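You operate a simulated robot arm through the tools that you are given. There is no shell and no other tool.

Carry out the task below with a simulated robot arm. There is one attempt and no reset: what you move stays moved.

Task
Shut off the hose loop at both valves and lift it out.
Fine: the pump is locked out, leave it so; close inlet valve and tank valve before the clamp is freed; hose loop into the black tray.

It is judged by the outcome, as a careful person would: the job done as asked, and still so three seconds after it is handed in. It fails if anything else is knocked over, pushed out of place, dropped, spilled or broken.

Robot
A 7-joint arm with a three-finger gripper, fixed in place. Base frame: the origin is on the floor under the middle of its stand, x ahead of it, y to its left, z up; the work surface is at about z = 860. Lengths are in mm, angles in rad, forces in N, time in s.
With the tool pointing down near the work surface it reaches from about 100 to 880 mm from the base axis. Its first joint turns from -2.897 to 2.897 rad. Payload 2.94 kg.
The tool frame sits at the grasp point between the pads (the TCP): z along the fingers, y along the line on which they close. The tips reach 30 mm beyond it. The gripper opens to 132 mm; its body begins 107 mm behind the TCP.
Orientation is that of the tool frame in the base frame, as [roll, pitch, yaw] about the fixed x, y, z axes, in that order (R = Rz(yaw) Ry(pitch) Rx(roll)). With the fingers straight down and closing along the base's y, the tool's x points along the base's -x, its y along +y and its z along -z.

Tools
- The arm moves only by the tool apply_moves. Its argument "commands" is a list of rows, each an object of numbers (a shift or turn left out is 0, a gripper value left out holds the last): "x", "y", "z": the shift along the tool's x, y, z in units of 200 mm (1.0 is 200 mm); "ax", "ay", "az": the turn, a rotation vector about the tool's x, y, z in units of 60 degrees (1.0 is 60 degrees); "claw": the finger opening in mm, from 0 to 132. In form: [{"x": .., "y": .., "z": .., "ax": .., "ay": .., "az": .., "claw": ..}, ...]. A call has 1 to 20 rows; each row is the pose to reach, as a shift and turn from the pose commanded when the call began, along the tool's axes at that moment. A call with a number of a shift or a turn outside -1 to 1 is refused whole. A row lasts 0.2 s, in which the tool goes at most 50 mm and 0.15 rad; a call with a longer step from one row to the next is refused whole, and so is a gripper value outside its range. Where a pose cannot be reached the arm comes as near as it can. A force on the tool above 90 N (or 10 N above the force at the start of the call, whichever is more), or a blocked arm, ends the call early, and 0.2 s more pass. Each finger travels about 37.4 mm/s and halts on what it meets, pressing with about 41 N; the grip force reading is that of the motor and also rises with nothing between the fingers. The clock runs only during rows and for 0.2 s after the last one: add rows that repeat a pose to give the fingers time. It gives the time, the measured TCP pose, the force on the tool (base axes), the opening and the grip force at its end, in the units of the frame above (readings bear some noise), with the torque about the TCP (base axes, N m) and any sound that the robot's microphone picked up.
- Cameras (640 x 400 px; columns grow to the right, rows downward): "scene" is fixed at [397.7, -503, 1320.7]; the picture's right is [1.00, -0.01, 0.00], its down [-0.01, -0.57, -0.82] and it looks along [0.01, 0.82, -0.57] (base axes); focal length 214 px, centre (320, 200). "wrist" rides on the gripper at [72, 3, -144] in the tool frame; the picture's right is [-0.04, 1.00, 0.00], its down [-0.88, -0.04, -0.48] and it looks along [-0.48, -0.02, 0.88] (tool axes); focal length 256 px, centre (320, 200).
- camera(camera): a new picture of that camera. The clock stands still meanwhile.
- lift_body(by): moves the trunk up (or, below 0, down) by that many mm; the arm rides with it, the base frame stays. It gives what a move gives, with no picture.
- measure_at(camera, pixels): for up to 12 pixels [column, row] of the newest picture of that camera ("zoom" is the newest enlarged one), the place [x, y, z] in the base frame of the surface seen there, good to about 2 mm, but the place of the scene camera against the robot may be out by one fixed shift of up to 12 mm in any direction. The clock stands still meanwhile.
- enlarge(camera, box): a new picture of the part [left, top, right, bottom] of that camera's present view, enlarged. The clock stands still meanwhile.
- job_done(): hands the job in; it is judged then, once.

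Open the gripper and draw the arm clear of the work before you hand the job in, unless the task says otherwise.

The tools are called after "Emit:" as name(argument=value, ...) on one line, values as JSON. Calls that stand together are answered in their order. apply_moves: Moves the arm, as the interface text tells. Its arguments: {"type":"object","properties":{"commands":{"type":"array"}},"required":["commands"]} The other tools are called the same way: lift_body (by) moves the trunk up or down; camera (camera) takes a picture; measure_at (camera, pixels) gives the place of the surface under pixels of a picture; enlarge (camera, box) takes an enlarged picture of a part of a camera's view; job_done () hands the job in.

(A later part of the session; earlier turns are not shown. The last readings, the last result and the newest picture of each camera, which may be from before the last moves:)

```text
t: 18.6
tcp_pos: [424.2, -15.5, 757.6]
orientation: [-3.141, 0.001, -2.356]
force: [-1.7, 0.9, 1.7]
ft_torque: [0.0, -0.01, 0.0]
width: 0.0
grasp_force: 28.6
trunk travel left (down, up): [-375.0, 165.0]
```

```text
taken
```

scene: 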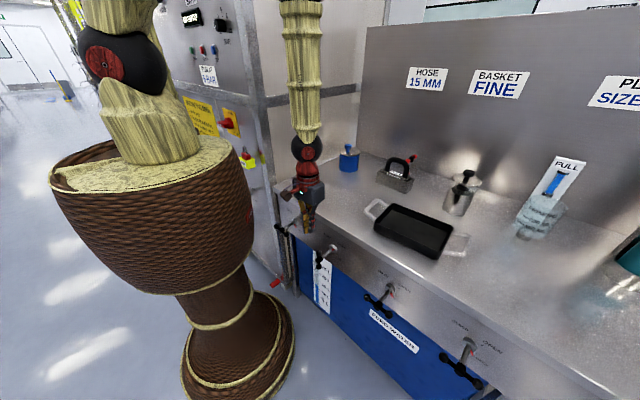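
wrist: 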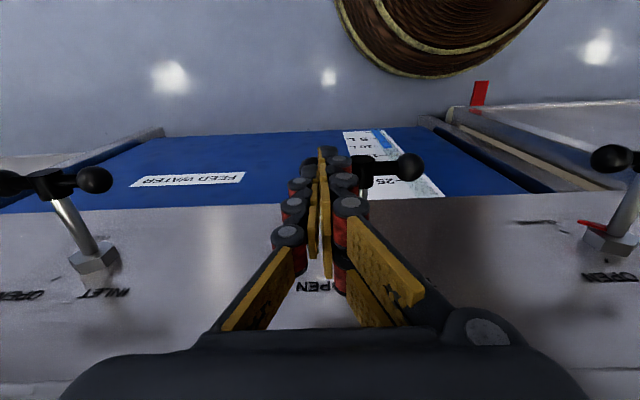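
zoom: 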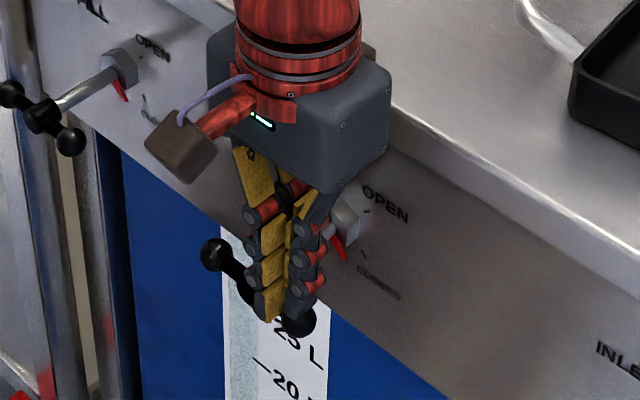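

The TANK handle turned to horizontal with its pointer toward CLOSED. I lift away and verify without the hand in the way.

Emit:
apply_moves(commands=[{"z": -0.15}, {"z": -0.35}, {"z": -0.55}, {"z": -0.75}, {"z": -0.9, "y": -0.15}, {"z": -0.9, "y": -0.35}, {"z": -0.9, "y": -0.35}])

Emit:
enlarge(camera="scene", box=[290, 210, 370, 280])

Emit:
measure_at(camera="zoom", pixels=[[215, 255], [300, 320], [258, 285], [345, 258], [365, 254], [372, 211]])

Emit:
camera(camera="scene")

```text
t: 20.2
tcp_pos: [472.1, -65.2, 938.5]
orientation: [3.141, 0.001, -2.354]
force: [-0.7, -0.4, -0.1]
ft_torque: [-0.03, 0.01, -0.03]
width: 0.2
grasp_force: 28.9
trunk travel left (down, up): [-375.0, 165.0]
```

```text
5.71 times, centred on (330, 245) of scene
```

zoom: 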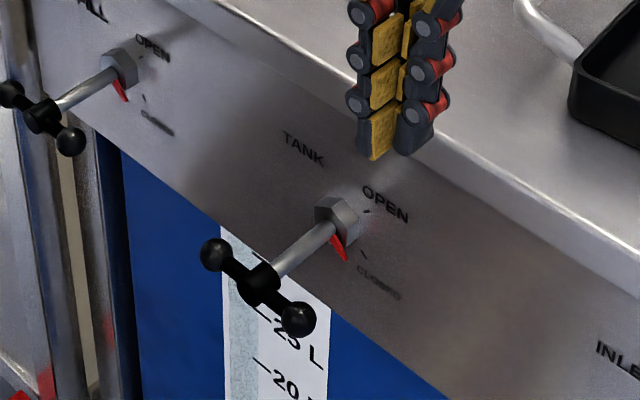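

```text
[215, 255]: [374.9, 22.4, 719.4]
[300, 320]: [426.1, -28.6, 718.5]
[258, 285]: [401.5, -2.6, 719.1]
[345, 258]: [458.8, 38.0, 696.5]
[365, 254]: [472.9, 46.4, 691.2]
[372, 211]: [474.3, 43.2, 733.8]
```

```text
taken
```

scene: 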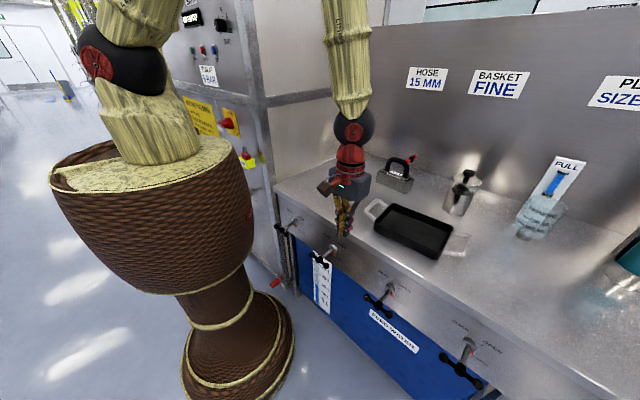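

Both valves are closed (TANK balls level, pointer tip at the same height as INLET's). Now I study the clamp: I enlarge the hose block in the scene and measure the loop, block and red-ball clamp handle.

Emit:
enlarge(camera="scene", box=[365, 145, 429, 195])

Emit:
measure_at(camera="zoom", pixels=[[435, 110], [407, 128], [463, 90], [428, 170], [425, 235], [310, 115], [240, 190], [400, 250], [160, 250], [385, 340], [150, 295], [455, 270]])

```text
8.00 times, centred on (397, 170) of scene
```

zoom: 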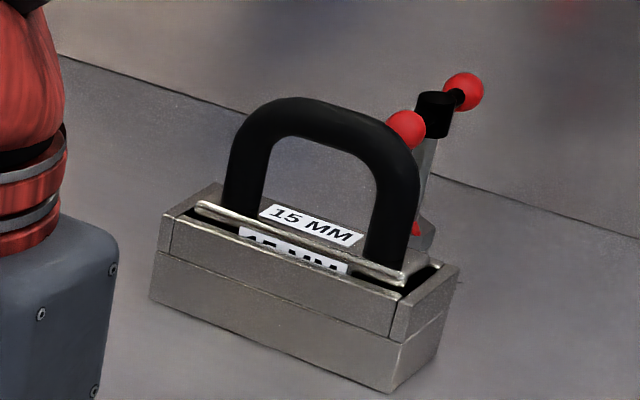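

```text
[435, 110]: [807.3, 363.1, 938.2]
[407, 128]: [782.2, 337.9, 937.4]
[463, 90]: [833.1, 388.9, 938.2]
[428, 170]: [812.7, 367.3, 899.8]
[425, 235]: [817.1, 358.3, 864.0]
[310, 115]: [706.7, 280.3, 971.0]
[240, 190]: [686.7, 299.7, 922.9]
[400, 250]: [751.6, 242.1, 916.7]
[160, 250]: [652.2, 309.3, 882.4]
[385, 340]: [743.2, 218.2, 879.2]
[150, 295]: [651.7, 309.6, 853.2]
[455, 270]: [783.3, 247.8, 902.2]
```

The clamp handle's hub is near (809,366,945), red balls lying along w, near the reach limit. I rise to z≈1080 and fly over the bench to look down at the clamp and its labels.

Emit:
apply_moves(commands=[{"z": -0.24}, {"z": -0.48}, {"z": -0.715}, {"z": -0.715, "x": -0.2, "y": 0.07}, {"z": -0.715, "x": -0.4, "y": 0.14}, {"z": -0.715, "x": -0.6, "y": 0.21}, {"z": -0.715, "x": -0.8, "y": 0.28}, {"z": -0.715, "x": -1.0, "y": 0.34}, {"z": -0.715, "x": -1.0, "y": 0.34}])

Emit:
apply_moves(commands=[{"x": -0.2}, {"x": -0.4}, {"x": -0.6}, {"x": -0.8}, {"x": -1.0}, {"x": -1.0}])

Emit:
camera(camera="wrist")

Emit:
camera(camera="scene")

```text
t: 22.2
tcp_pos: [565.8, 125.8, 1079.9]
orientation: [-3.142, -0.001, -2.357]
force: [0.2, -0.4, 0.2]
ft_torque: [-0.02, -0.02, 0.01]
width: 0.0
grasp_force: 28.0
trunk travel left (down, up): [-375.0, 165.0]
```

```text
t: 23.6
tcp_pos: [706.6, 266.1, 1080.6]
orientation: [-3.14, -0.001, -2.356]
force: [0.2, 0.9, 0.1]
ft_torque: [0.03, 0.03, 0.0]
width: 0.0
grasp_force: 28.5
trunk travel left (down, up): [-375.0, 165.0]
```

```text
taken
```

wrist: 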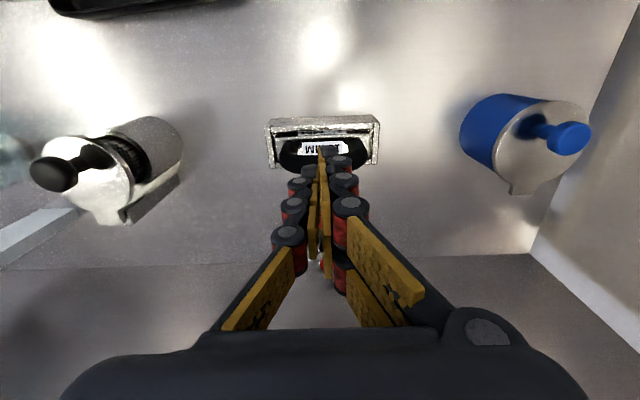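

```text
taken
```

scene: 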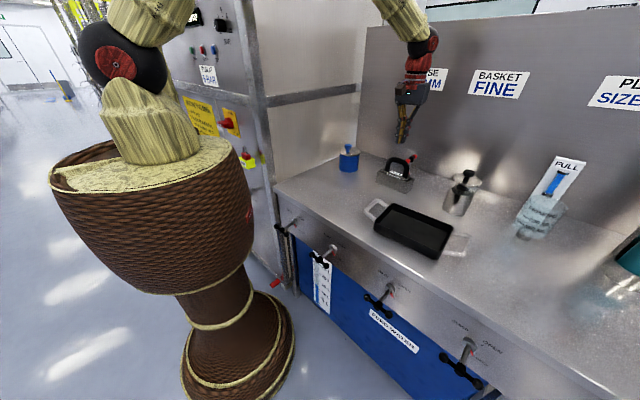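

The closed fingers hide the clamp. I open the gripper here in free air and look again.

Emit:
apply_moves(commands=[{"claw": 132}, {"claw": 132}, {"claw": 132}, {"claw": 132}, {"claw": 132}, {"claw": 132}, {"claw": 132}, {"claw": 132}, {"claw": 132}, {"claw": 132}])

Emit:
camera(camera="wrist")

Emit:
enlarge(camera="wrist", box=[250, 100, 410, 200])

Emit:
enlarge(camera="wrist", box=[250, 180, 410, 290])

```text
t: 25.8
tcp_pos: [707.7, 265.9, 1079.4]
orientation: [-3.141, 0.0, -2.359]
force: [-0.9, 0.8, 0.1]
ft_torque: [0.03, -0.01, -0.02]
width: 131.7
grasp_force: 0.1
trunk travel left (down, up): [-375.0, 165.0]
```

```text
taken
```

wrist: 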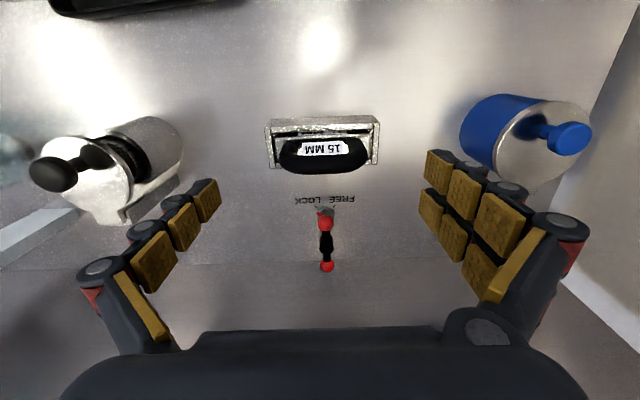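

```text
4.00 times, centred on (330, 150) of wrist
```

zoom: 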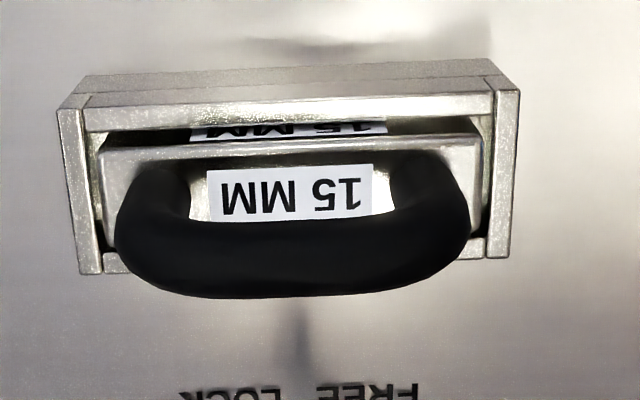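

```text
3.64 times, centred on (330, 235) of wrist
```

zoom: 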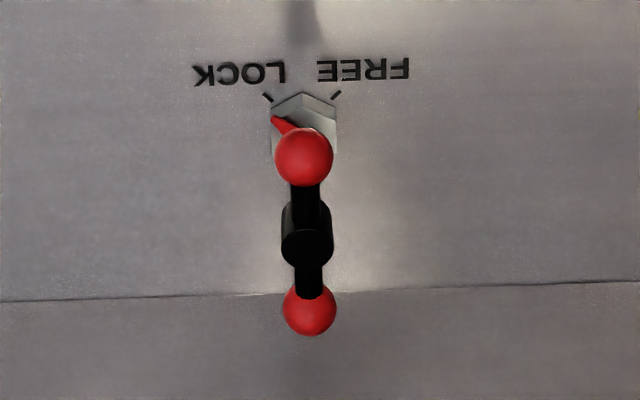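

The clamp pointer is at LOCK (image upper-left, the +u side), FREE is on the -u side, so the near red ball must go 90° clockwise seen from above, toward -u. I measure the balls, hub, loop and block with the wrist camera.

Emit:
measure_at(camera="wrist", pixels=[[325, 222], [318, 222], [333, 222], [325, 216], [327, 266], [327, 243], [320, 207], [327, 235], [325, 228], [313, 206], [338, 205], [300, 200]])

Emit:
measure_at(camera="wrist", pixels=[[322, 170], [322, 160], [290, 155], [355, 155], [268, 128], [378, 125], [270, 165], [376, 162], [320, 127], [300, 148], [345, 147], [320, 136]])

Emit:
enlarge(camera="wrist", box=[255, 105, 395, 280])

```text
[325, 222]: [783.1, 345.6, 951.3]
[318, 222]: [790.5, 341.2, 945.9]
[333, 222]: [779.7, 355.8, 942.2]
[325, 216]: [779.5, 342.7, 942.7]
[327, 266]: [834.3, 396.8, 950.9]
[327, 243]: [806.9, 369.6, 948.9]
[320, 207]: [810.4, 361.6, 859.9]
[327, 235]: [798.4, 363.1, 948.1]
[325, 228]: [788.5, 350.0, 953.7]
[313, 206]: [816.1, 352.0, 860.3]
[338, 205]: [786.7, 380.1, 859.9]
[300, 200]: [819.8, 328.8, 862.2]
```

```text
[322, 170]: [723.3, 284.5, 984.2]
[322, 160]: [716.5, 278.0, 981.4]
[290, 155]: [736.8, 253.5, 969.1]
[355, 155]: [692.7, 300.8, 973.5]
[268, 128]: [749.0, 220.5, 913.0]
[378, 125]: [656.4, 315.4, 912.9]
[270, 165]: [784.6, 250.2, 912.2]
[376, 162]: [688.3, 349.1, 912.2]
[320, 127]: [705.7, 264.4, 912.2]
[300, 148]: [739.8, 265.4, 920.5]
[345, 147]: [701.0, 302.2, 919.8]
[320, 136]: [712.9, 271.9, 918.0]
```

```text
2.29 times, centred on (325, 192) of wrist
```

zoom: 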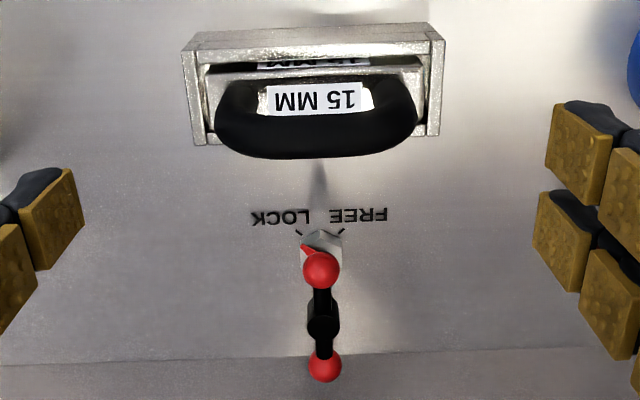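

Near ball centre is about (u 309, w 801, z 943), hub at (309, 836), loop top at (310, 708, 984). I close the fingers, move to the +u side of the near ball (u 350, w 784), and descend part way.

Emit:
apply_moves(commands=[{"claw": 0}, {"claw": 0}, {"x": -0.1, "y": -0.04, "claw": 0}, {"x": -0.2, "y": -0.08}, {"x": -0.3, "y": -0.12}, {"x": -0.4, "y": -0.16}, {"x": -0.475, "y": -0.185}, {"x": -0.475, "y": -0.185}, {"x": -0.475, "y": -0.185, "z": 0.1}, {"x": -0.475, "y": -0.185, "z": 0.2}, {"x": -0.475, "y": -0.185, "z": 0.3}, {"x": -0.475, "y": -0.185, "z": 0.4}, {"x": -0.475, "y": -0.185, "z": 0.4}])

Emit:
camera(camera="wrist")

Emit:
enlarge(camera="scene", box=[350, 80, 470, 200])

```text
t: 28.6
tcp_pos: [802.2, 306.0, 999.6]
orientation: [3.14, 0.0, -2.356]
force: [0.1, 0.0, 0.6]
ft_torque: [0.01, 0.01, 0.02]
width: 0.3
grasp_force: 28.2
trunk travel left (down, up): [-375.0, 165.0]
```

```text
taken
```

wrist: 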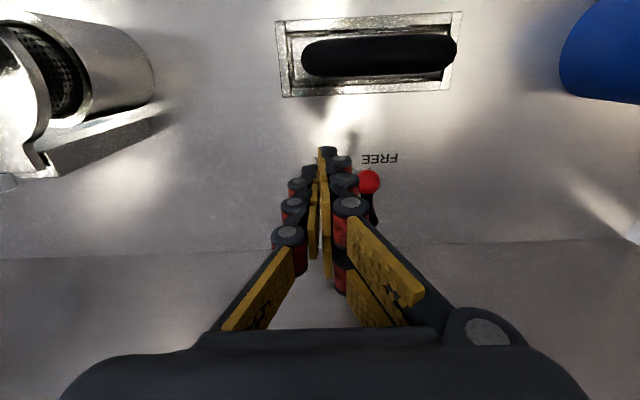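

```text
3.33 times, centred on (410, 140) of scene
```

zoom: 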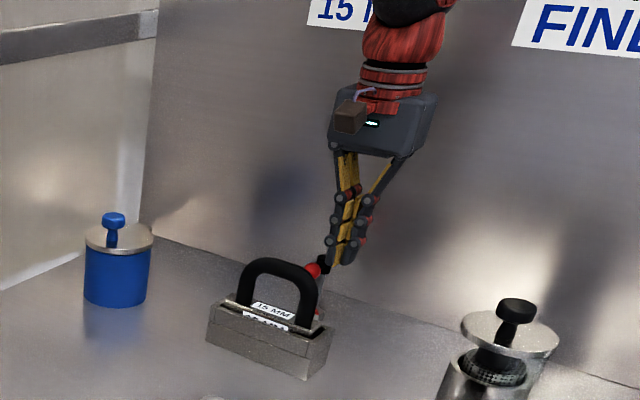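

The pose is reached exactly; the near red ball shows at wrist px (369,181), to the -u side of the fingers. I measure it once more before descending.

Emit:
measure_at(camera="wrist", pixels=[[369, 181], [360, 181], [379, 181], [369, 173], [369, 190], [372, 210], [360, 40], [320, 55], [440, 55]])

```text
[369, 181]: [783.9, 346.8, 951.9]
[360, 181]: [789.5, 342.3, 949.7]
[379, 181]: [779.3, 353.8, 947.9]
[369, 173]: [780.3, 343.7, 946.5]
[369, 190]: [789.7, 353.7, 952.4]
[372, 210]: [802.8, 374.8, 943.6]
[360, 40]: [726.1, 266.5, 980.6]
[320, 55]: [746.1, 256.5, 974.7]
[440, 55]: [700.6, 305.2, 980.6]
```

Ball centre confirmed at (308.5, 800.5, 943). I descend to z 955 and push the ball toward -u along its arc to about 45°, then check.

Emit:
apply_moves(commands=[{"z": 0.1125, "claw": 0}, {"z": 0.225}, {"z": 0.225}, {"z": 0.225, "y": 0.055}, {"z": 0.225, "y": 0.1075, "x": 0.0015}, {"z": 0.225, "y": 0.1315, "x": 0.009}, {"z": 0.225, "y": 0.1555, "x": 0.0145}, {"z": 0.225, "y": 0.18, "x": 0.016}, {"z": 0.225, "y": 0.2045, "x": 0.0145}, {"z": 0.225, "y": 0.229, "x": 0.0095}, {"z": 0.225, "y": 0.2525, "x": 0.0015}, {"z": 0.225, "y": 0.2525, "x": 0.0015}])

Emit:
camera(camera="wrist")

Emit:
enlarge(camera="scene", box=[365, 130, 445, 200])

```text
t: 31.2
tcp_pos: [765.9, 342.6, 955.4]
orientation: [3.141, 0.0, -2.355]
force: [-0.7, -2.3, -0.5]
ft_torque: [-0.04, -0.01, -0.02]
width: 0.0
grasp_force: 28.4
trunk travel left (down, up): [-375.0, 165.0]
```

```text
taken
```

wrist: 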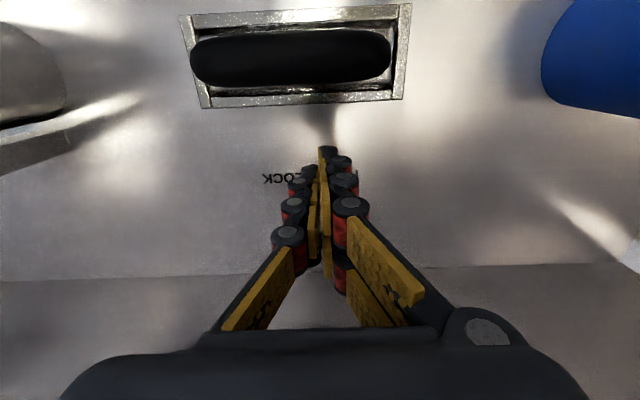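

```text
5.71 times, centred on (405, 165) of scene
```

zoom: 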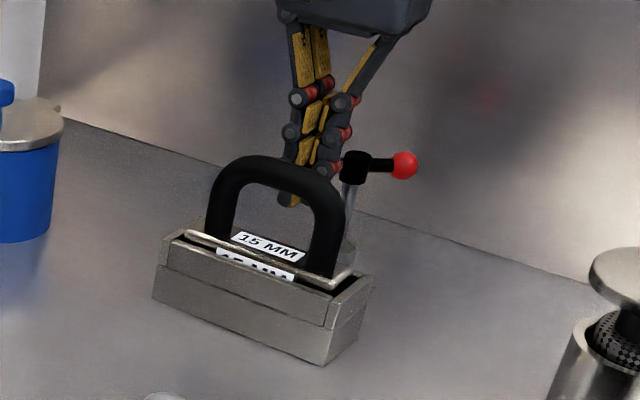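

The handle has turned about 45° with only ~2 N. I continue along the arc to 90° (FREE).

Emit:
apply_moves(commands=[{"y": 0.022, "x": -0.011, "claw": 0}, {"y": 0.0425, "x": -0.0245}, {"y": 0.0615, "x": -0.041}, {"y": 0.0775, "x": -0.0595}, {"y": 0.0915, "x": -0.08}, {"y": 0.1025, "x": -0.1025}, {"y": 0.1025, "x": -0.1025}])

Emit:
enlarge(camera="scene", box=[365, 130, 445, 200])

Emit:
camera(camera="wrist")

```text
t: 32.8
tcp_pos: [764.8, 371.5, 955.1]
orientation: [-3.141, 0.001, -2.355]
force: [-1.1, -1.9, 0.2]
ft_torque: [-0.02, 0.08, 0.01]
width: 0.0
grasp_force: 28.6
trunk travel left (down, up): [-375.0, 165.0]
```

```text
5.71 times, centred on (405, 165) of scene
```

zoom: 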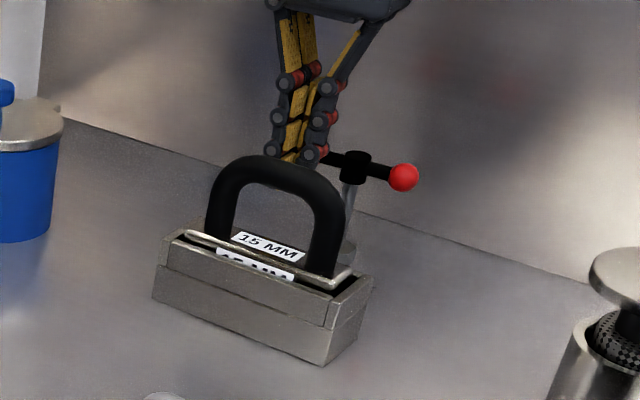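

```text
taken
```

wrist: 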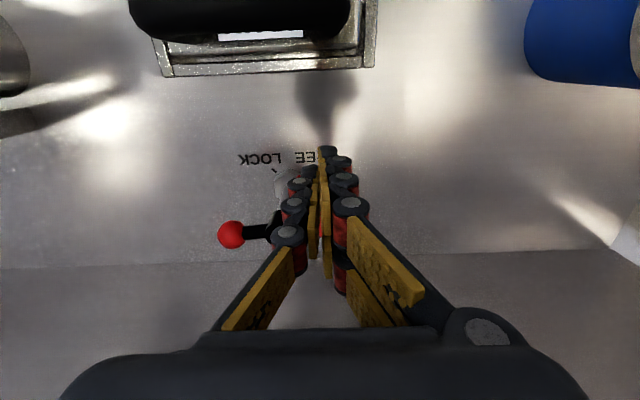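

The handle now lies nearly along u: free ball at wrist px (231,234), hub near (262,230). I measure to get its angle.

Emit:
measure_at(camera="wrist", pixels=[[231, 234], [220, 234], [242, 234], [231, 224], [231, 244], [268, 230], [255, 231], [272, 222]])

Emit:
measure_at(camera="scene", pixels=[[419, 166], [411, 164], [416, 165]])

```text
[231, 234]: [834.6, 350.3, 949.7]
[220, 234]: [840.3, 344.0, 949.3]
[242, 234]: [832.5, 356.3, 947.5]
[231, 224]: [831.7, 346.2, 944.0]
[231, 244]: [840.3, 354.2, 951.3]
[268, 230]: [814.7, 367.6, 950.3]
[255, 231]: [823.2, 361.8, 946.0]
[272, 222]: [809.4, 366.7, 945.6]
```

```text
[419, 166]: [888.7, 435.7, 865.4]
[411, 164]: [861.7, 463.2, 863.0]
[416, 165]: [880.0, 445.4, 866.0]
```

The free ball reads w≈838.5 against the hub's ≈836, so the handle is about 4° short of square. I push another 3–4 mm along +w.

Emit:
apply_moves(commands=[{"x": -0.01, "claw": 0}, {"x": -0.019}, {"x": -0.019}])

Emit:
camera(camera="wrist")

Emit:
measure_at(camera="wrist", pixels=[[231, 232], [220, 232], [242, 232], [231, 222], [231, 242], [268, 230]])

```text
t: 33.6
tcp_pos: [768.0, 375.0, 955.4]
orientation: [-3.141, -0.003, -2.356]
force: [-4.1, -3.9, 0.3]
ft_torque: [-0.04, 0.02, 0.05]
width: 0.0
grasp_force: 28.0
trunk travel left (down, up): [-375.0, 165.0]
```

```text
taken
```

wrist: 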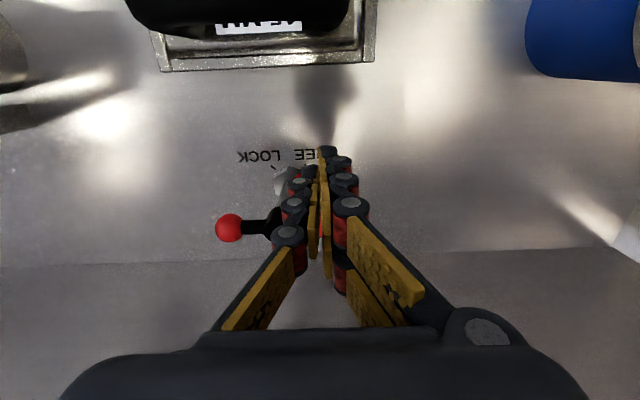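

```text
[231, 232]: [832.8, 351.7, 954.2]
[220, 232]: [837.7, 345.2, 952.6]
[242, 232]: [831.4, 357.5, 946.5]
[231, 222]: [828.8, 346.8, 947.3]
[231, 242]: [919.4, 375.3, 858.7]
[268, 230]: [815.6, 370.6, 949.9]
```

Force rose to about 6 N as the handle came square, likely at its stop. I back off, rise, and open the gripper at the earlier viewing spot to check the pointer.

Emit:
apply_moves(commands=[{"x": 0.06}, {"x": 0.1}, {"x": 0.1, "z": -0.15}, {"x": 0.1, "z": -0.35}, {"x": 0.1, "z": -0.55}, {"x": 0.2, "z": -0.625, "y": -0.05}, {"x": 0.35, "z": -0.625, "y": -0.1, "claw": 132}, {"x": 0.5, "z": -0.625, "y": -0.15}, {"x": 0.595, "z": -0.625, "y": -0.17}, {"x": 0.595, "z": -0.625, "y": -0.17}, {"x": 0.595, "z": -0.625, "y": -0.17}, {"x": 0.595, "z": -0.625, "y": -0.17}, {"x": 0.595, "z": -0.625, "y": -0.17}, {"x": 0.595, "z": -0.625, "y": -0.17}, {"x": 0.595, "z": -0.625, "y": -0.17}, {"x": 0.595, "z": -0.625, "y": -0.17}])

Emit:
camera(camera="wrist")

Emit:
enlarge(camera="wrist", box=[260, 180, 400, 280])

```text
t: 37.0
tcp_pos: [709.5, 265.5, 1079.6]
orientation: [-3.141, 0.0, -2.358]
force: [-0.3, 0.3, -0.1]
ft_torque: [0.03, -0.02, -0.04]
width: 131.8
grasp_force: 0.2
trunk travel left (down, up): [-375.0, 165.0]
```

```text
taken
```

wrist: 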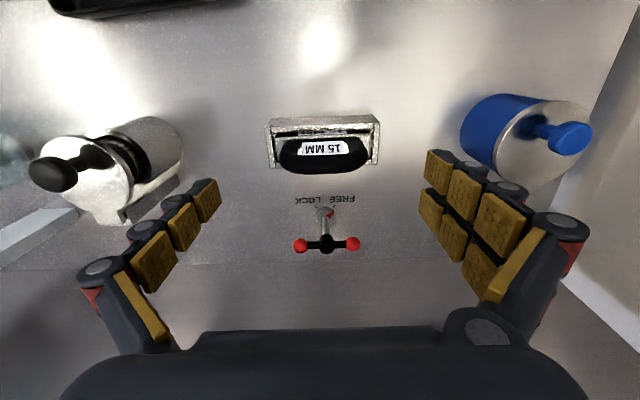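

```text
4.00 times, centred on (330, 230) of wrist
```

zoom: 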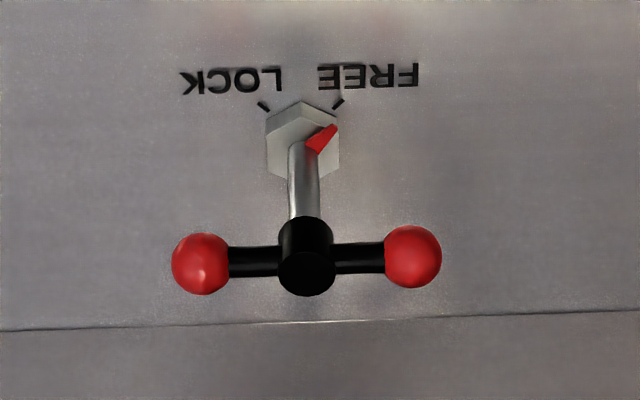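

The clamp pointer is at FREE and its bar is parallel to the wall. Next I rotate the open gripper 90° so it closes across the loop's top tube (along w), in two turns of 45°.

Emit:
apply_moves(commands=[{"az": 0.125}, {"az": 0.25}, {"az": 0.375}, {"az": 0.5}, {"az": 0.625}, {"az": 0.75}, {"az": 0.75}])

Emit:
apply_moves(commands=[{"az": 0.125}, {"az": 0.25}, {"az": 0.375}, {"az": 0.5}, {"az": 0.625}, {"az": 0.75}, {"az": 0.75}])

Emit:
camera(camera="wrist")

Emit:
camera(camera="scene")

```text
t: 38.6
tcp_pos: [708.6, 266.9, 1080.2]
orientation: [3.141, 0.0, 3.141]
force: [0.1, 0.4, -0.1]
ft_torque: [-0.02, 0.0, 0.0]
width: 131.7
grasp_force: 0.0
trunk travel left (down, up): [-375.0, 165.0]
```

```text
t: 40.2
tcp_pos: [709.3, 265.8, 1081.9]
orientation: [3.141, 0.0, 2.357]
force: [0.4, 0.3, -0.1]
ft_torque: [0.01, 0.02, -0.01]
width: 132.1
grasp_force: 0.1
trunk travel left (down, up): [-375.0, 165.0]
```

```text
taken
```

wrist: 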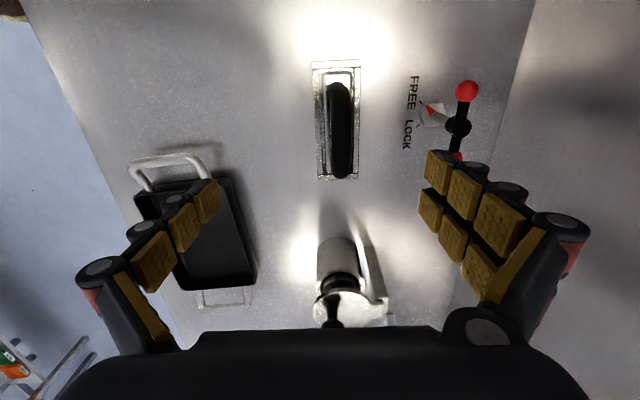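

```text
taken
```

scene: 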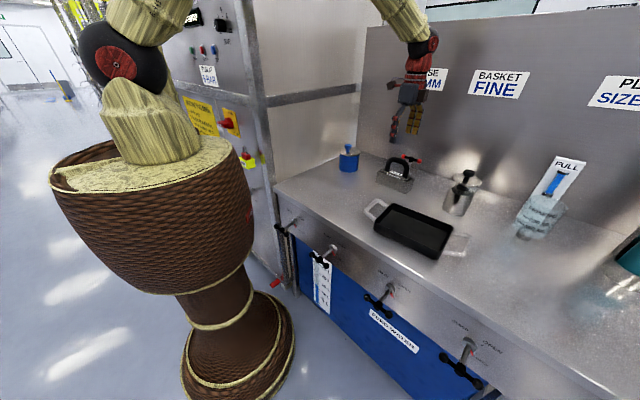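

The loop's tube now runs vertically in the wrist image at (340,85-175), between the fingers. I enlarge and measure it, and the tray.

Emit:
enlarge(camera="wrist", box=[290, 50, 390, 190])

Emit:
measure_at(camera="wrist", pixels=[[341, 130], [331, 130], [351, 130], [340, 100], [340, 90], [341, 160], [342, 172], [330, 110], [350, 150], [325, 120], [318, 120], [358, 120]])

Emit:
measure_at(camera="wrist", pixels=[[138, 198], [228, 180], [256, 280], [183, 290], [220, 190], [245, 270], [190, 270], [165, 165], [225, 297], [150, 205], [230, 230], [205, 240]])

```text
2.86 times, centred on (340, 120) of wrist
```

zoom: 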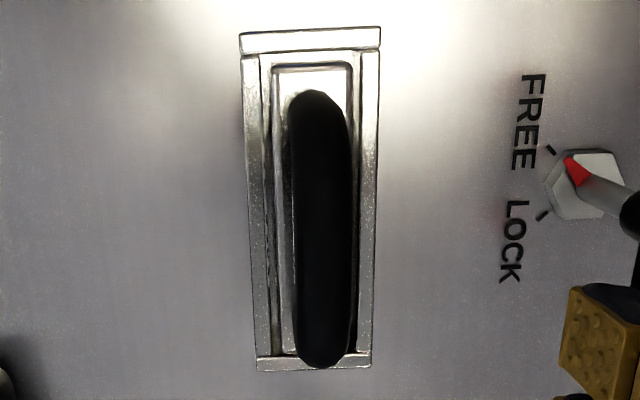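

```text
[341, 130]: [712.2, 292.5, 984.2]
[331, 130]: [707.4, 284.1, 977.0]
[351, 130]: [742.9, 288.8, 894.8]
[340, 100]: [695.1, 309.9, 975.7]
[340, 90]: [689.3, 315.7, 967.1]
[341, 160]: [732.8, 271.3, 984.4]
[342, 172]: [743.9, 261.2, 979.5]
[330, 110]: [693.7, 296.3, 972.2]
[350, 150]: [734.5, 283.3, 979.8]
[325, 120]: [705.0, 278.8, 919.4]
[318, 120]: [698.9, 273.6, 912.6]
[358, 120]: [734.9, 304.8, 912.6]
```

```text
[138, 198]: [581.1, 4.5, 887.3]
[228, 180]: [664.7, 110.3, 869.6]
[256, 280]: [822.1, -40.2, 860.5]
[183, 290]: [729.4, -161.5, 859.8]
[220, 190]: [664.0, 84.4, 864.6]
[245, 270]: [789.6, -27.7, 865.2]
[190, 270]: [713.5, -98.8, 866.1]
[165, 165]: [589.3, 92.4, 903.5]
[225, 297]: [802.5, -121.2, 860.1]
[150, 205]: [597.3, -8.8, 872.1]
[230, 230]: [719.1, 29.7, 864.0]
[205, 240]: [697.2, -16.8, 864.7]
```

Loop tube centre is near (u 309, w 710), top z≈985; the tray interior is about u 412–578, w 432–537, floor z 864. I centre over the loop, pre-close to 80 mm and descend to z≈1020 first.

Emit:
apply_moves(commands=[{"x": 0.02, "y": 0.05, "claw": 80}, {"x": 0.02, "y": 0.105, "claw": 80}, {"x": 0.02, "y": 0.105}, {"x": 0.02, "y": 0.105}, {"x": 0.02, "y": 0.105, "z": 0.1}, {"x": 0.02, "y": 0.105, "z": 0.2}, {"x": 0.02, "y": 0.105, "z": 0.3}, {"x": 0.02, "y": 0.105, "z": 0.3}])

Emit:
camera(camera="wrist")

Emit:
enlarge(camera="scene", box=[350, 90, 460, 200])

```text
t: 42.0
tcp_pos: [721.3, 284.0, 1020.8]
orientation: [-3.141, 0.001, 2.357]
force: [-0.3, 0.2, 1.0]
ft_torque: [0.0, -0.02, 0.01]
width: 80.1
grasp_force: 0.1
trunk travel left (down, up): [-375.0, 165.0]
```

```text
taken
```

wrist: 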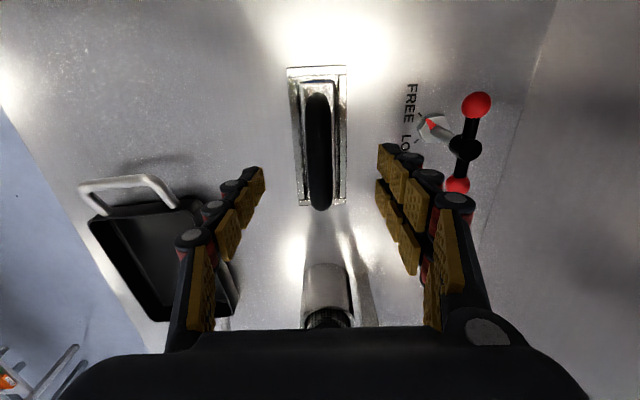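

```text
3.64 times, centred on (405, 145) of scene
```

zoom: 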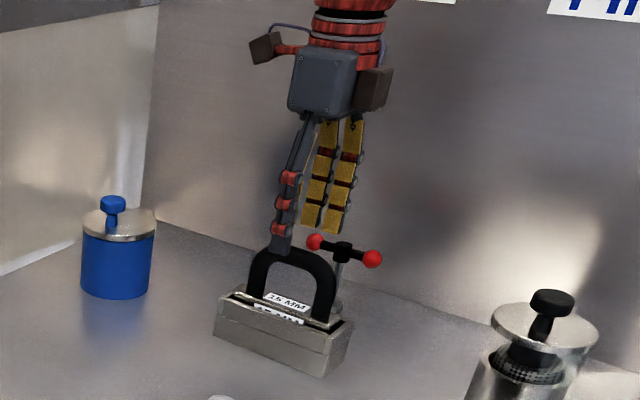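

The gripper is centred at (u 309, w 711) with the tube midway between the finger pads. I verify the tube location once more from here before going down.

Emit:
measure_at(camera="wrist", pixels=[[318, 150], [307, 150], [329, 150], [317, 110], [317, 97], [320, 190], [320, 205], [255, 175], [385, 160], [345, 75], [290, 70], [340, 200]])

```text
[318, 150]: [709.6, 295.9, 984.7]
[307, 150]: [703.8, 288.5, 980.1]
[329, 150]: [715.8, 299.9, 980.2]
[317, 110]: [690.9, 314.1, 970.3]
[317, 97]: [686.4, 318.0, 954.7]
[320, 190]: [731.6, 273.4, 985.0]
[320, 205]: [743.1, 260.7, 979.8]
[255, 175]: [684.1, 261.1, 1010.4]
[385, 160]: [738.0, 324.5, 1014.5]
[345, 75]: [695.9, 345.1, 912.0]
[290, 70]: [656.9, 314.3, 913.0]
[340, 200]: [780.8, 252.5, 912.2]
```

Tube is at w≈711, matching the tool. I descend to z≈973 and close on the tube.

Emit:
apply_moves(commands=[{"z": 0.1}, {"z": 0.18}, {"z": 0.235}, {"z": 0.235}, {"z": 0.235, "claw": 0}, {"z": 0.235, "claw": 0}, {"z": 0.235, "claw": 0}, {"z": 0.235, "claw": 0}, {"z": 0.235, "claw": 0}, {"z": 0.235, "claw": 0}, {"z": 0.235, "claw": 0}, {"z": 0.235, "claw": 0}])

Emit:
camera(camera="wrist")

Emit:
enlarge(camera="scene", box=[350, 90, 460, 200])

```text
t: 44.6
tcp_pos: [720.8, 284.7, 972.6]
orientation: [-3.141, 0.001, 2.358]
force: [0.2, 0.6, 0.2]
ft_torque: [0.01, -0.14, -0.01]
width: 17.4
grasp_force: 40.9
trunk travel left (down, up): [-375.0, 165.0]
```

```text
taken
```

wrist: 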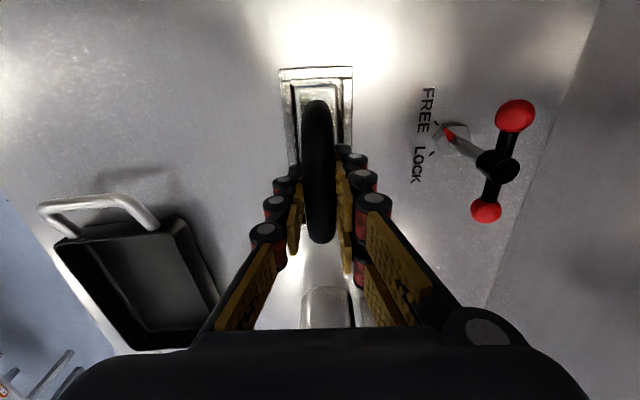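

```text
3.64 times, centred on (405, 145) of scene
```

zoom: 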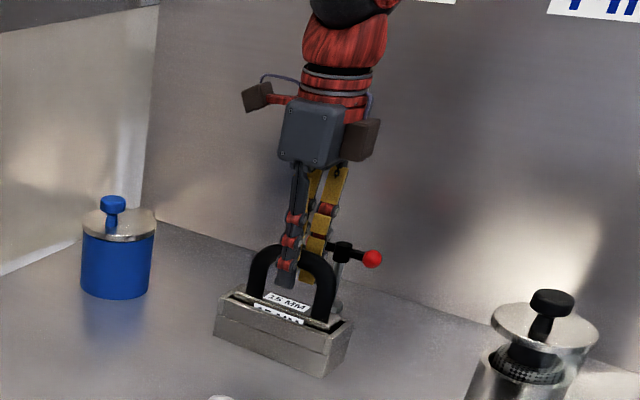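

The tube is gripped (width 17.4, 41 N). I lift slowly by 30 mm and check that only the loop comes up, not the block.

Emit:
apply_moves(commands=[{"z": -0.02, "claw": 0}, {"z": -0.05}, {"z": -0.08}, {"z": -0.115}, {"z": -0.15}, {"z": -0.15}])

Emit:
enlarge(camera="scene", box=[350, 90, 460, 200])

Emit:
camera(camera="wrist")

```text
t: 46.0
tcp_pos: [720.0, 283.7, 1003.0]
orientation: [-3.14, 0.0, 2.359]
force: [0.9, -0.1, -1.9]
ft_torque: [0.0, -0.03, 0.01]
width: 17.9
grasp_force: 40.8
trunk travel left (down, up): [-375.0, 165.0]
```

```text
3.64 times, centred on (405, 145) of scene
```

zoom: 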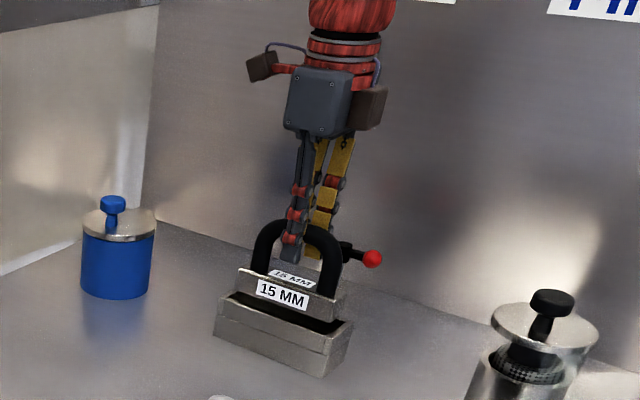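

```text
taken
```

wrist: 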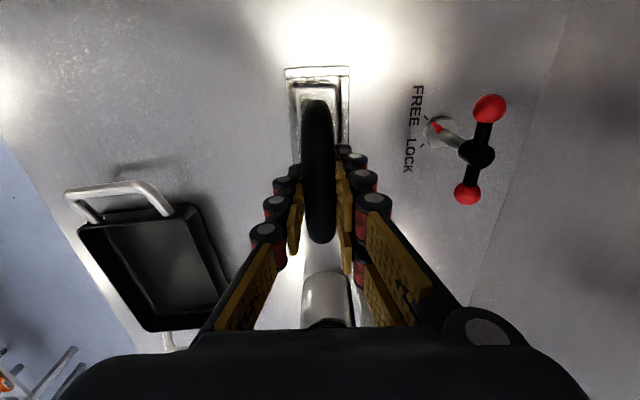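

The loop with its "15 MM" cartridge rises and the block stays (only ~2 N). I keep lifting straight up another 100 mm.

Emit:
apply_moves(commands=[{"z": -0.06, "claw": 0}, {"z": -0.14}, {"z": -0.22}, {"z": -0.3}, {"z": -0.4}, {"z": -0.5}, {"z": -0.5}])

Emit:
enlarge(camera="scene", box=[350, 60, 470, 200])

Emit:
camera(camera="wrist")

```text
t: 47.6
tcp_pos: [721.1, 284.6, 1103.8]
orientation: [-3.141, 0.0, 2.357]
force: [0.0, -0.1, -1.8]
ft_torque: [-0.02, 0.01, 0.04]
width: 17.6
grasp_force: 40.9
trunk travel left (down, up): [-375.0, 165.0]
```

```text
2.86 times, centred on (410, 130) of scene
```

zoom: 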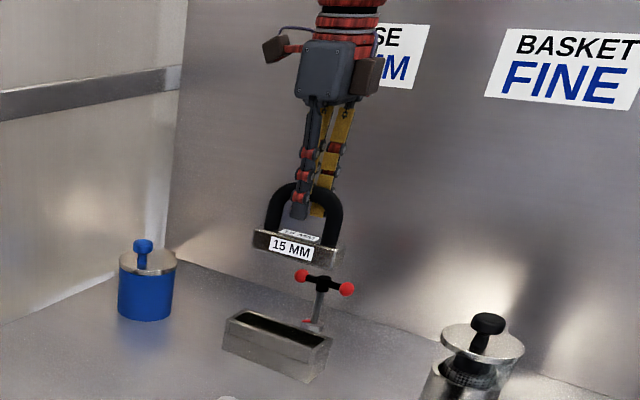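

```text
taken
```

wrist: 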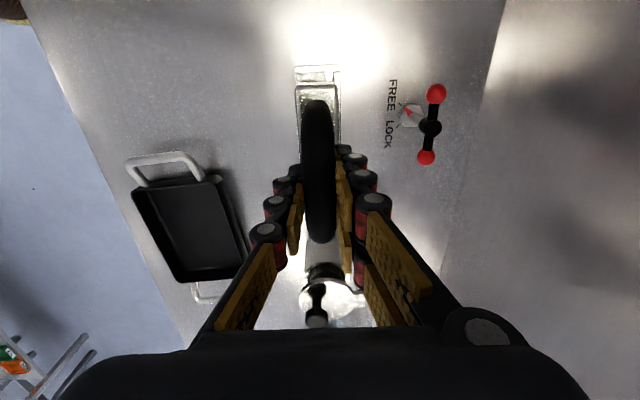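

The loop is fully out of the block. I measure the cartridge's bottom edge in this scene zoom and tray geometry to plan the placement.

Emit:
measure_at(camera="zoom", pixels=[[256, 232], [255, 246], [292, 240], [290, 258], [337, 252], [333, 270], [342, 246], [300, 185], [315, 265]])

Emit:
camera(camera="scene")

Emit:
measure_at(camera="scene", pixels=[[388, 203], [453, 227], [437, 258], [374, 232], [395, 212], [445, 232], [434, 252], [382, 230], [413, 230], [371, 207], [463, 245], [410, 245]])

Emit:
measure_at(camera="wrist", pixels=[[133, 192], [218, 176], [247, 270], [178, 283], [208, 188], [236, 265], [185, 270], [146, 200], [190, 225], [165, 158], [205, 295], [312, 300]])

```text
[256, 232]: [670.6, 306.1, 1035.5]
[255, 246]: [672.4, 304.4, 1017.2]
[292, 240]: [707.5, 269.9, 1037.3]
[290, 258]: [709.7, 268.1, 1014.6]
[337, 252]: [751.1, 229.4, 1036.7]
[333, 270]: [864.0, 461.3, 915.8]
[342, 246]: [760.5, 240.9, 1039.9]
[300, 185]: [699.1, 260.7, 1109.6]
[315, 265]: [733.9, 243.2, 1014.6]
```

```text
taken
```

scene: 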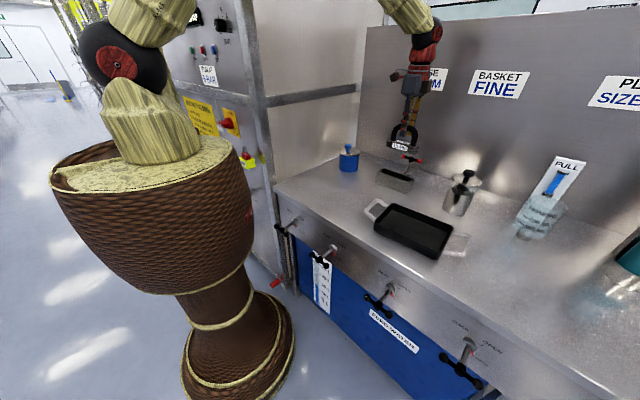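

```text
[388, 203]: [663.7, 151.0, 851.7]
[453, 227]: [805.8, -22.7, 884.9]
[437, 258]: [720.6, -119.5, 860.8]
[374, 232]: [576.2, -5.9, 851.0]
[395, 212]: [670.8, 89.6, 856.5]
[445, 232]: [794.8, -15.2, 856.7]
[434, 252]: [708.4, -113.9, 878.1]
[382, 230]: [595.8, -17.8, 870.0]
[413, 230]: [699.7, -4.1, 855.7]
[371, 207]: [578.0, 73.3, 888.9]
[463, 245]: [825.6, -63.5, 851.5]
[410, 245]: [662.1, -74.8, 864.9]
```

```text
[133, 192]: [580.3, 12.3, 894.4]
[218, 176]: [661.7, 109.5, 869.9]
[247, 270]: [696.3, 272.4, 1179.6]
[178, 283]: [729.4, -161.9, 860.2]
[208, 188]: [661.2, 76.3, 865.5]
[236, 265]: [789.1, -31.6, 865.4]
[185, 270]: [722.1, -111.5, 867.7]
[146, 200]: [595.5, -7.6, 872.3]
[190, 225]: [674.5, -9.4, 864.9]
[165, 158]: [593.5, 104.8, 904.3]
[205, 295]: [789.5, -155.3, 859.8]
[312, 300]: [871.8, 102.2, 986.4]
```

Cartridge bottom is about 84 mm below the TCP; it is ~111×30 mm, and the tray interior centre is near (u 502, w 477), floor z 865. I carry it over at this height in two smooth moves.

Emit:
apply_moves(commands=[{"x": -0.04, "y": -0.05, "claw": 0}, {"x": -0.12, "y": -0.146}, {"x": -0.2, "y": -0.243}, {"x": -0.28, "y": -0.34}, {"x": -0.36, "y": -0.437}, {"x": -0.44, "y": -0.534}, {"x": -0.4825, "y": -0.585}, {"x": -0.4825, "y": -0.585}])

Emit:
apply_moves(commands=[{"x": -0.04, "y": -0.05, "claw": 0}, {"x": -0.12, "y": -0.146}, {"x": -0.2, "y": -0.243}, {"x": -0.28, "y": -0.34}, {"x": -0.36, "y": -0.437}, {"x": -0.44, "y": -0.534}, {"x": -0.4825, "y": -0.585}, {"x": -0.4825, "y": -0.585}])

Emit:
camera(camera="scene")

Emit:
camera(camera="wrist")

```text
t: 49.4
tcp_pos: [705.7, 131.3, 1102.5]
orientation: [3.141, 0.0, 2.357]
force: [-0.5, 0.7, -2.0]
ft_torque: [-0.02, -0.01, 0.0]
width: 17.8
grasp_force: 41.2
trunk travel left (down, up): [-375.0, 165.0]
```

```text
t: 51.2
tcp_pos: [690.8, -18.2, 1103.1]
orientation: [-3.141, 0.001, 2.356]
force: [-0.2, 0.0, -3.0]
ft_torque: [0.0, -0.01, 0.0]
width: 17.8
grasp_force: 40.4
trunk travel left (down, up): [-375.0, 165.0]
```

```text
taken
```

scene: 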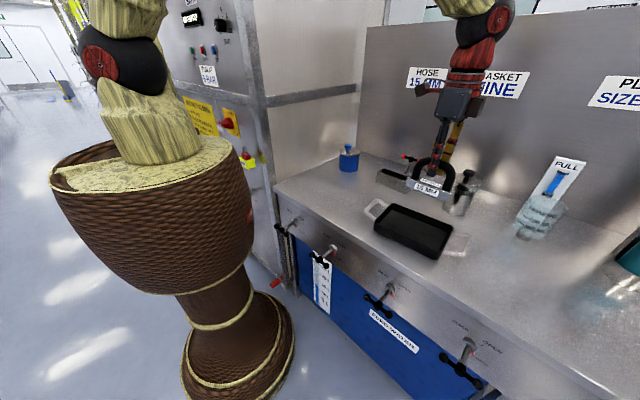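

```text
taken
```

wrist: 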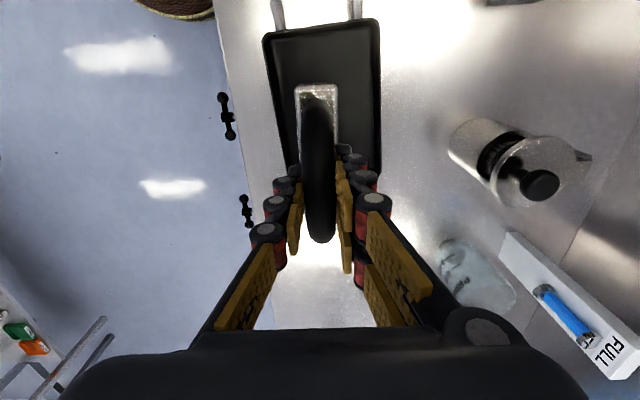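

The loop hangs over the tray. I re-measure the tray rim and floor from this closer wrist view to confirm centring before lowering.

Emit:
measure_at(camera="wrist", pixels=[[266, 38], [377, 20], [276, 45], [368, 33], [283, 150], [374, 170], [280, 100], [374, 100], [365, 150], [302, 90], [336, 88], [318, 85]])

```text
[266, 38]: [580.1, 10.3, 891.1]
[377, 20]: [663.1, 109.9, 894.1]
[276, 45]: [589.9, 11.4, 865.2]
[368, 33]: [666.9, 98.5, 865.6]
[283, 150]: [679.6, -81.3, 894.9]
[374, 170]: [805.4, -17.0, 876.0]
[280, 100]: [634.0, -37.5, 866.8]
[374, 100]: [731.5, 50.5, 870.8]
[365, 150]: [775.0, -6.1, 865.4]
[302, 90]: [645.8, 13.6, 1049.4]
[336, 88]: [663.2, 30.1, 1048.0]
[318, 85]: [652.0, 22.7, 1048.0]
```

The interior spans roughly u 405–585, w 423–548, so I nudge by (-5,+9) mm to centre and lower to just above the floor (TCP z≈956).

Emit:
apply_moves(commands=[{"x": 0.015, "y": 0.02, "z": 0.05, "claw": 0}, {"x": 0.025, "y": 0.045, "z": 0.15}, {"x": 0.025, "y": 0.045, "z": 0.27}, {"x": 0.025, "y": 0.045, "z": 0.39}, {"x": 0.025, "y": 0.045, "z": 0.5}, {"x": 0.025, "y": 0.045, "z": 0.6}, {"x": 0.025, "y": 0.045, "z": 0.68}, {"x": 0.025, "y": 0.045, "z": 0.735}, {"x": 0.025, "y": 0.045, "z": 0.735}])

Emit:
enlarge(camera="scene", box=[350, 130, 490, 270])

Emit:
camera(camera="wrist")

```text
t: 53.2
tcp_pos: [693.2, -8.4, 955.7]
orientation: [3.141, 0.001, 2.354]
force: [-0.3, 1.1, -2.0]
ft_torque: [-0.04, -0.01, 0.0]
width: 17.5
grasp_force: 40.7
trunk travel left (down, up): [-375.0, 165.0]
```

```text
2.86 times, centred on (420, 200) of scene
```

zoom: 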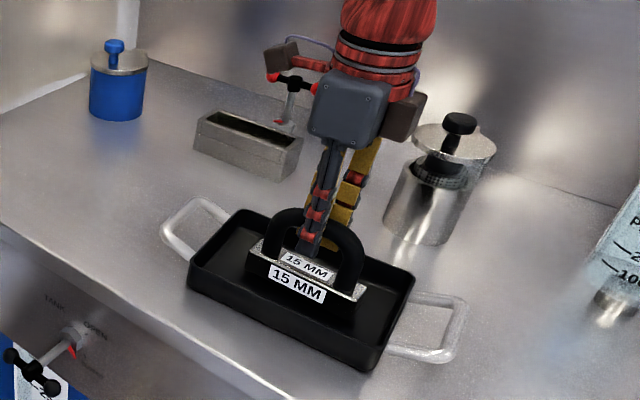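

```text
taken
```

wrist: 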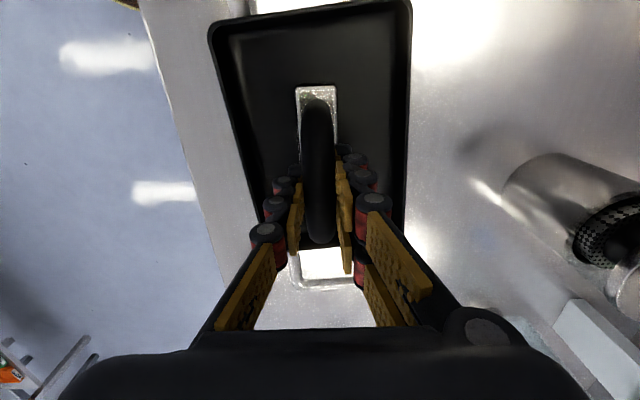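

The loop is inside the tray, close to the floor. I lower in small steps and watch the vertical force for touchdown.

Emit:
apply_moves(commands=[{"z": 0.01, "claw": 0}, {"z": 0.02}, {"z": 0.02}])

Emit:
measure_at(camera="zoom", pixels=[[297, 284], [262, 262], [256, 270], [345, 305], [300, 300], [310, 308], [270, 288], [340, 312]])

```text
t: 54.0
tcp_pos: [693.7, -8.9, 952.1]
orientation: [-3.142, -0.001, 2.355]
force: [0.1, 0.2, -2.6]
ft_torque: [0.0, -0.01, 0.0]
width: 17.6
grasp_force: 41.4
trunk travel left (down, up): [-375.0, 165.0]
```

```text
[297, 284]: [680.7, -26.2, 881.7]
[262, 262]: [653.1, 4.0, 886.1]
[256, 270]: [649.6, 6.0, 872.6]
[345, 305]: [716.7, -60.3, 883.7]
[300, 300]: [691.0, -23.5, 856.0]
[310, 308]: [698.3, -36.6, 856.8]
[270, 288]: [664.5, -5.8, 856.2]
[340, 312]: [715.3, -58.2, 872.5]
```

No contact yet (force still −2.6 N, i.e. just the weight). I continue down in small steps.

Emit:
apply_moves(commands=[{"z": 0.01, "claw": 0}, {"z": 0.0175}, {"z": 0.0175}])

Emit:
apply_moves(commands=[{"z": 0.0075, "claw": 0}, {"z": 0.0075}])

Emit:
enlarge(camera="scene", box=[380, 180, 460, 250])

```text
t: 54.8
tcp_pos: [693.9, -9.1, 948.4]
orientation: [-3.141, -0.002, 2.358]
force: [-0.3, 0.2, -2.5]
ft_torque: [-0.01, 0.0, 0.0]
width: 17.9
grasp_force: 40.9
trunk travel left (down, up): [-375.0, 165.0]
```

```text
t: 55.4
tcp_pos: [694.0, -8.8, 947.9]
orientation: [3.141, 0.001, 2.356]
force: [-1.7, 0.1, 7.0]
ft_torque: [0.34, 0.28, 0.09]
width: 17.6
grasp_force: 41.3
trunk travel left (down, up): [-375.0, 165.0]
```

```text
5.71 times, centred on (420, 215) of scene
```

zoom: 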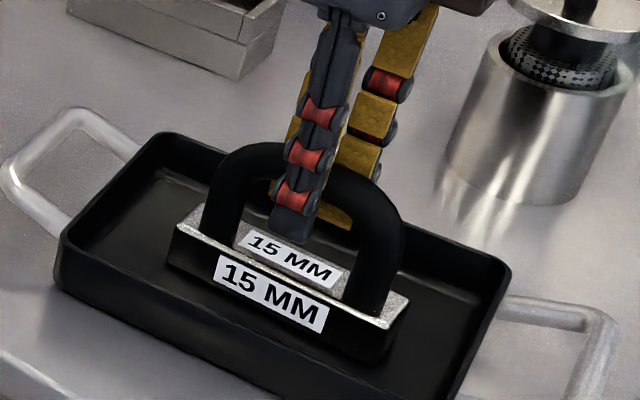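

Touchdown: vertical force went to +7 N at z≈948, and the loop stands on the tray floor. I ease up half a millimetre and open the fingers.

Emit:
apply_moves(commands=[{"z": -0.003, "claw": 17}, {"z": -0.003, "claw": 30}, {"z": -0.003, "claw": 50}, {"z": -0.003, "claw": 80}, {"z": -0.003, "claw": 80}, {"z": -0.003, "claw": 80}, {"z": -0.003, "claw": 80}, {"z": -0.003, "claw": 80}])

Emit:
enlarge(camera="scene", box=[380, 180, 460, 250])

Emit:
camera(camera="wrist")

```text
t: 57.2
tcp_pos: [694.3, -9.0, 947.8]
orientation: [-3.141, 0.0, 2.359]
force: [-0.2, -0.4, 0.4]
ft_torque: [-0.03, 0.01, 0.0]
width: 80.0
grasp_force: 0.1
trunk travel left (down, up): [-375.0, 165.0]
```

```text
5.71 times, centred on (420, 215) of scene
```

zoom: 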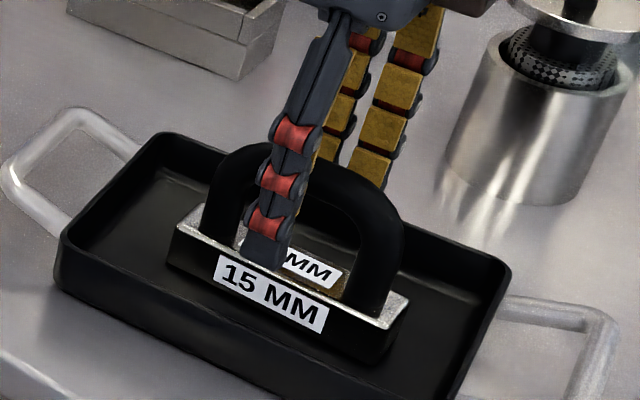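

```text
taken
```

wrist: 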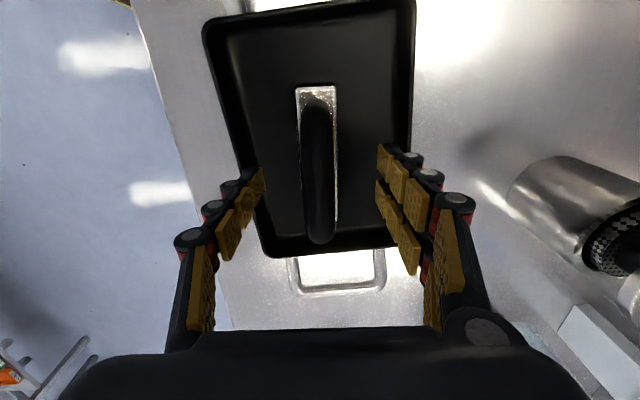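

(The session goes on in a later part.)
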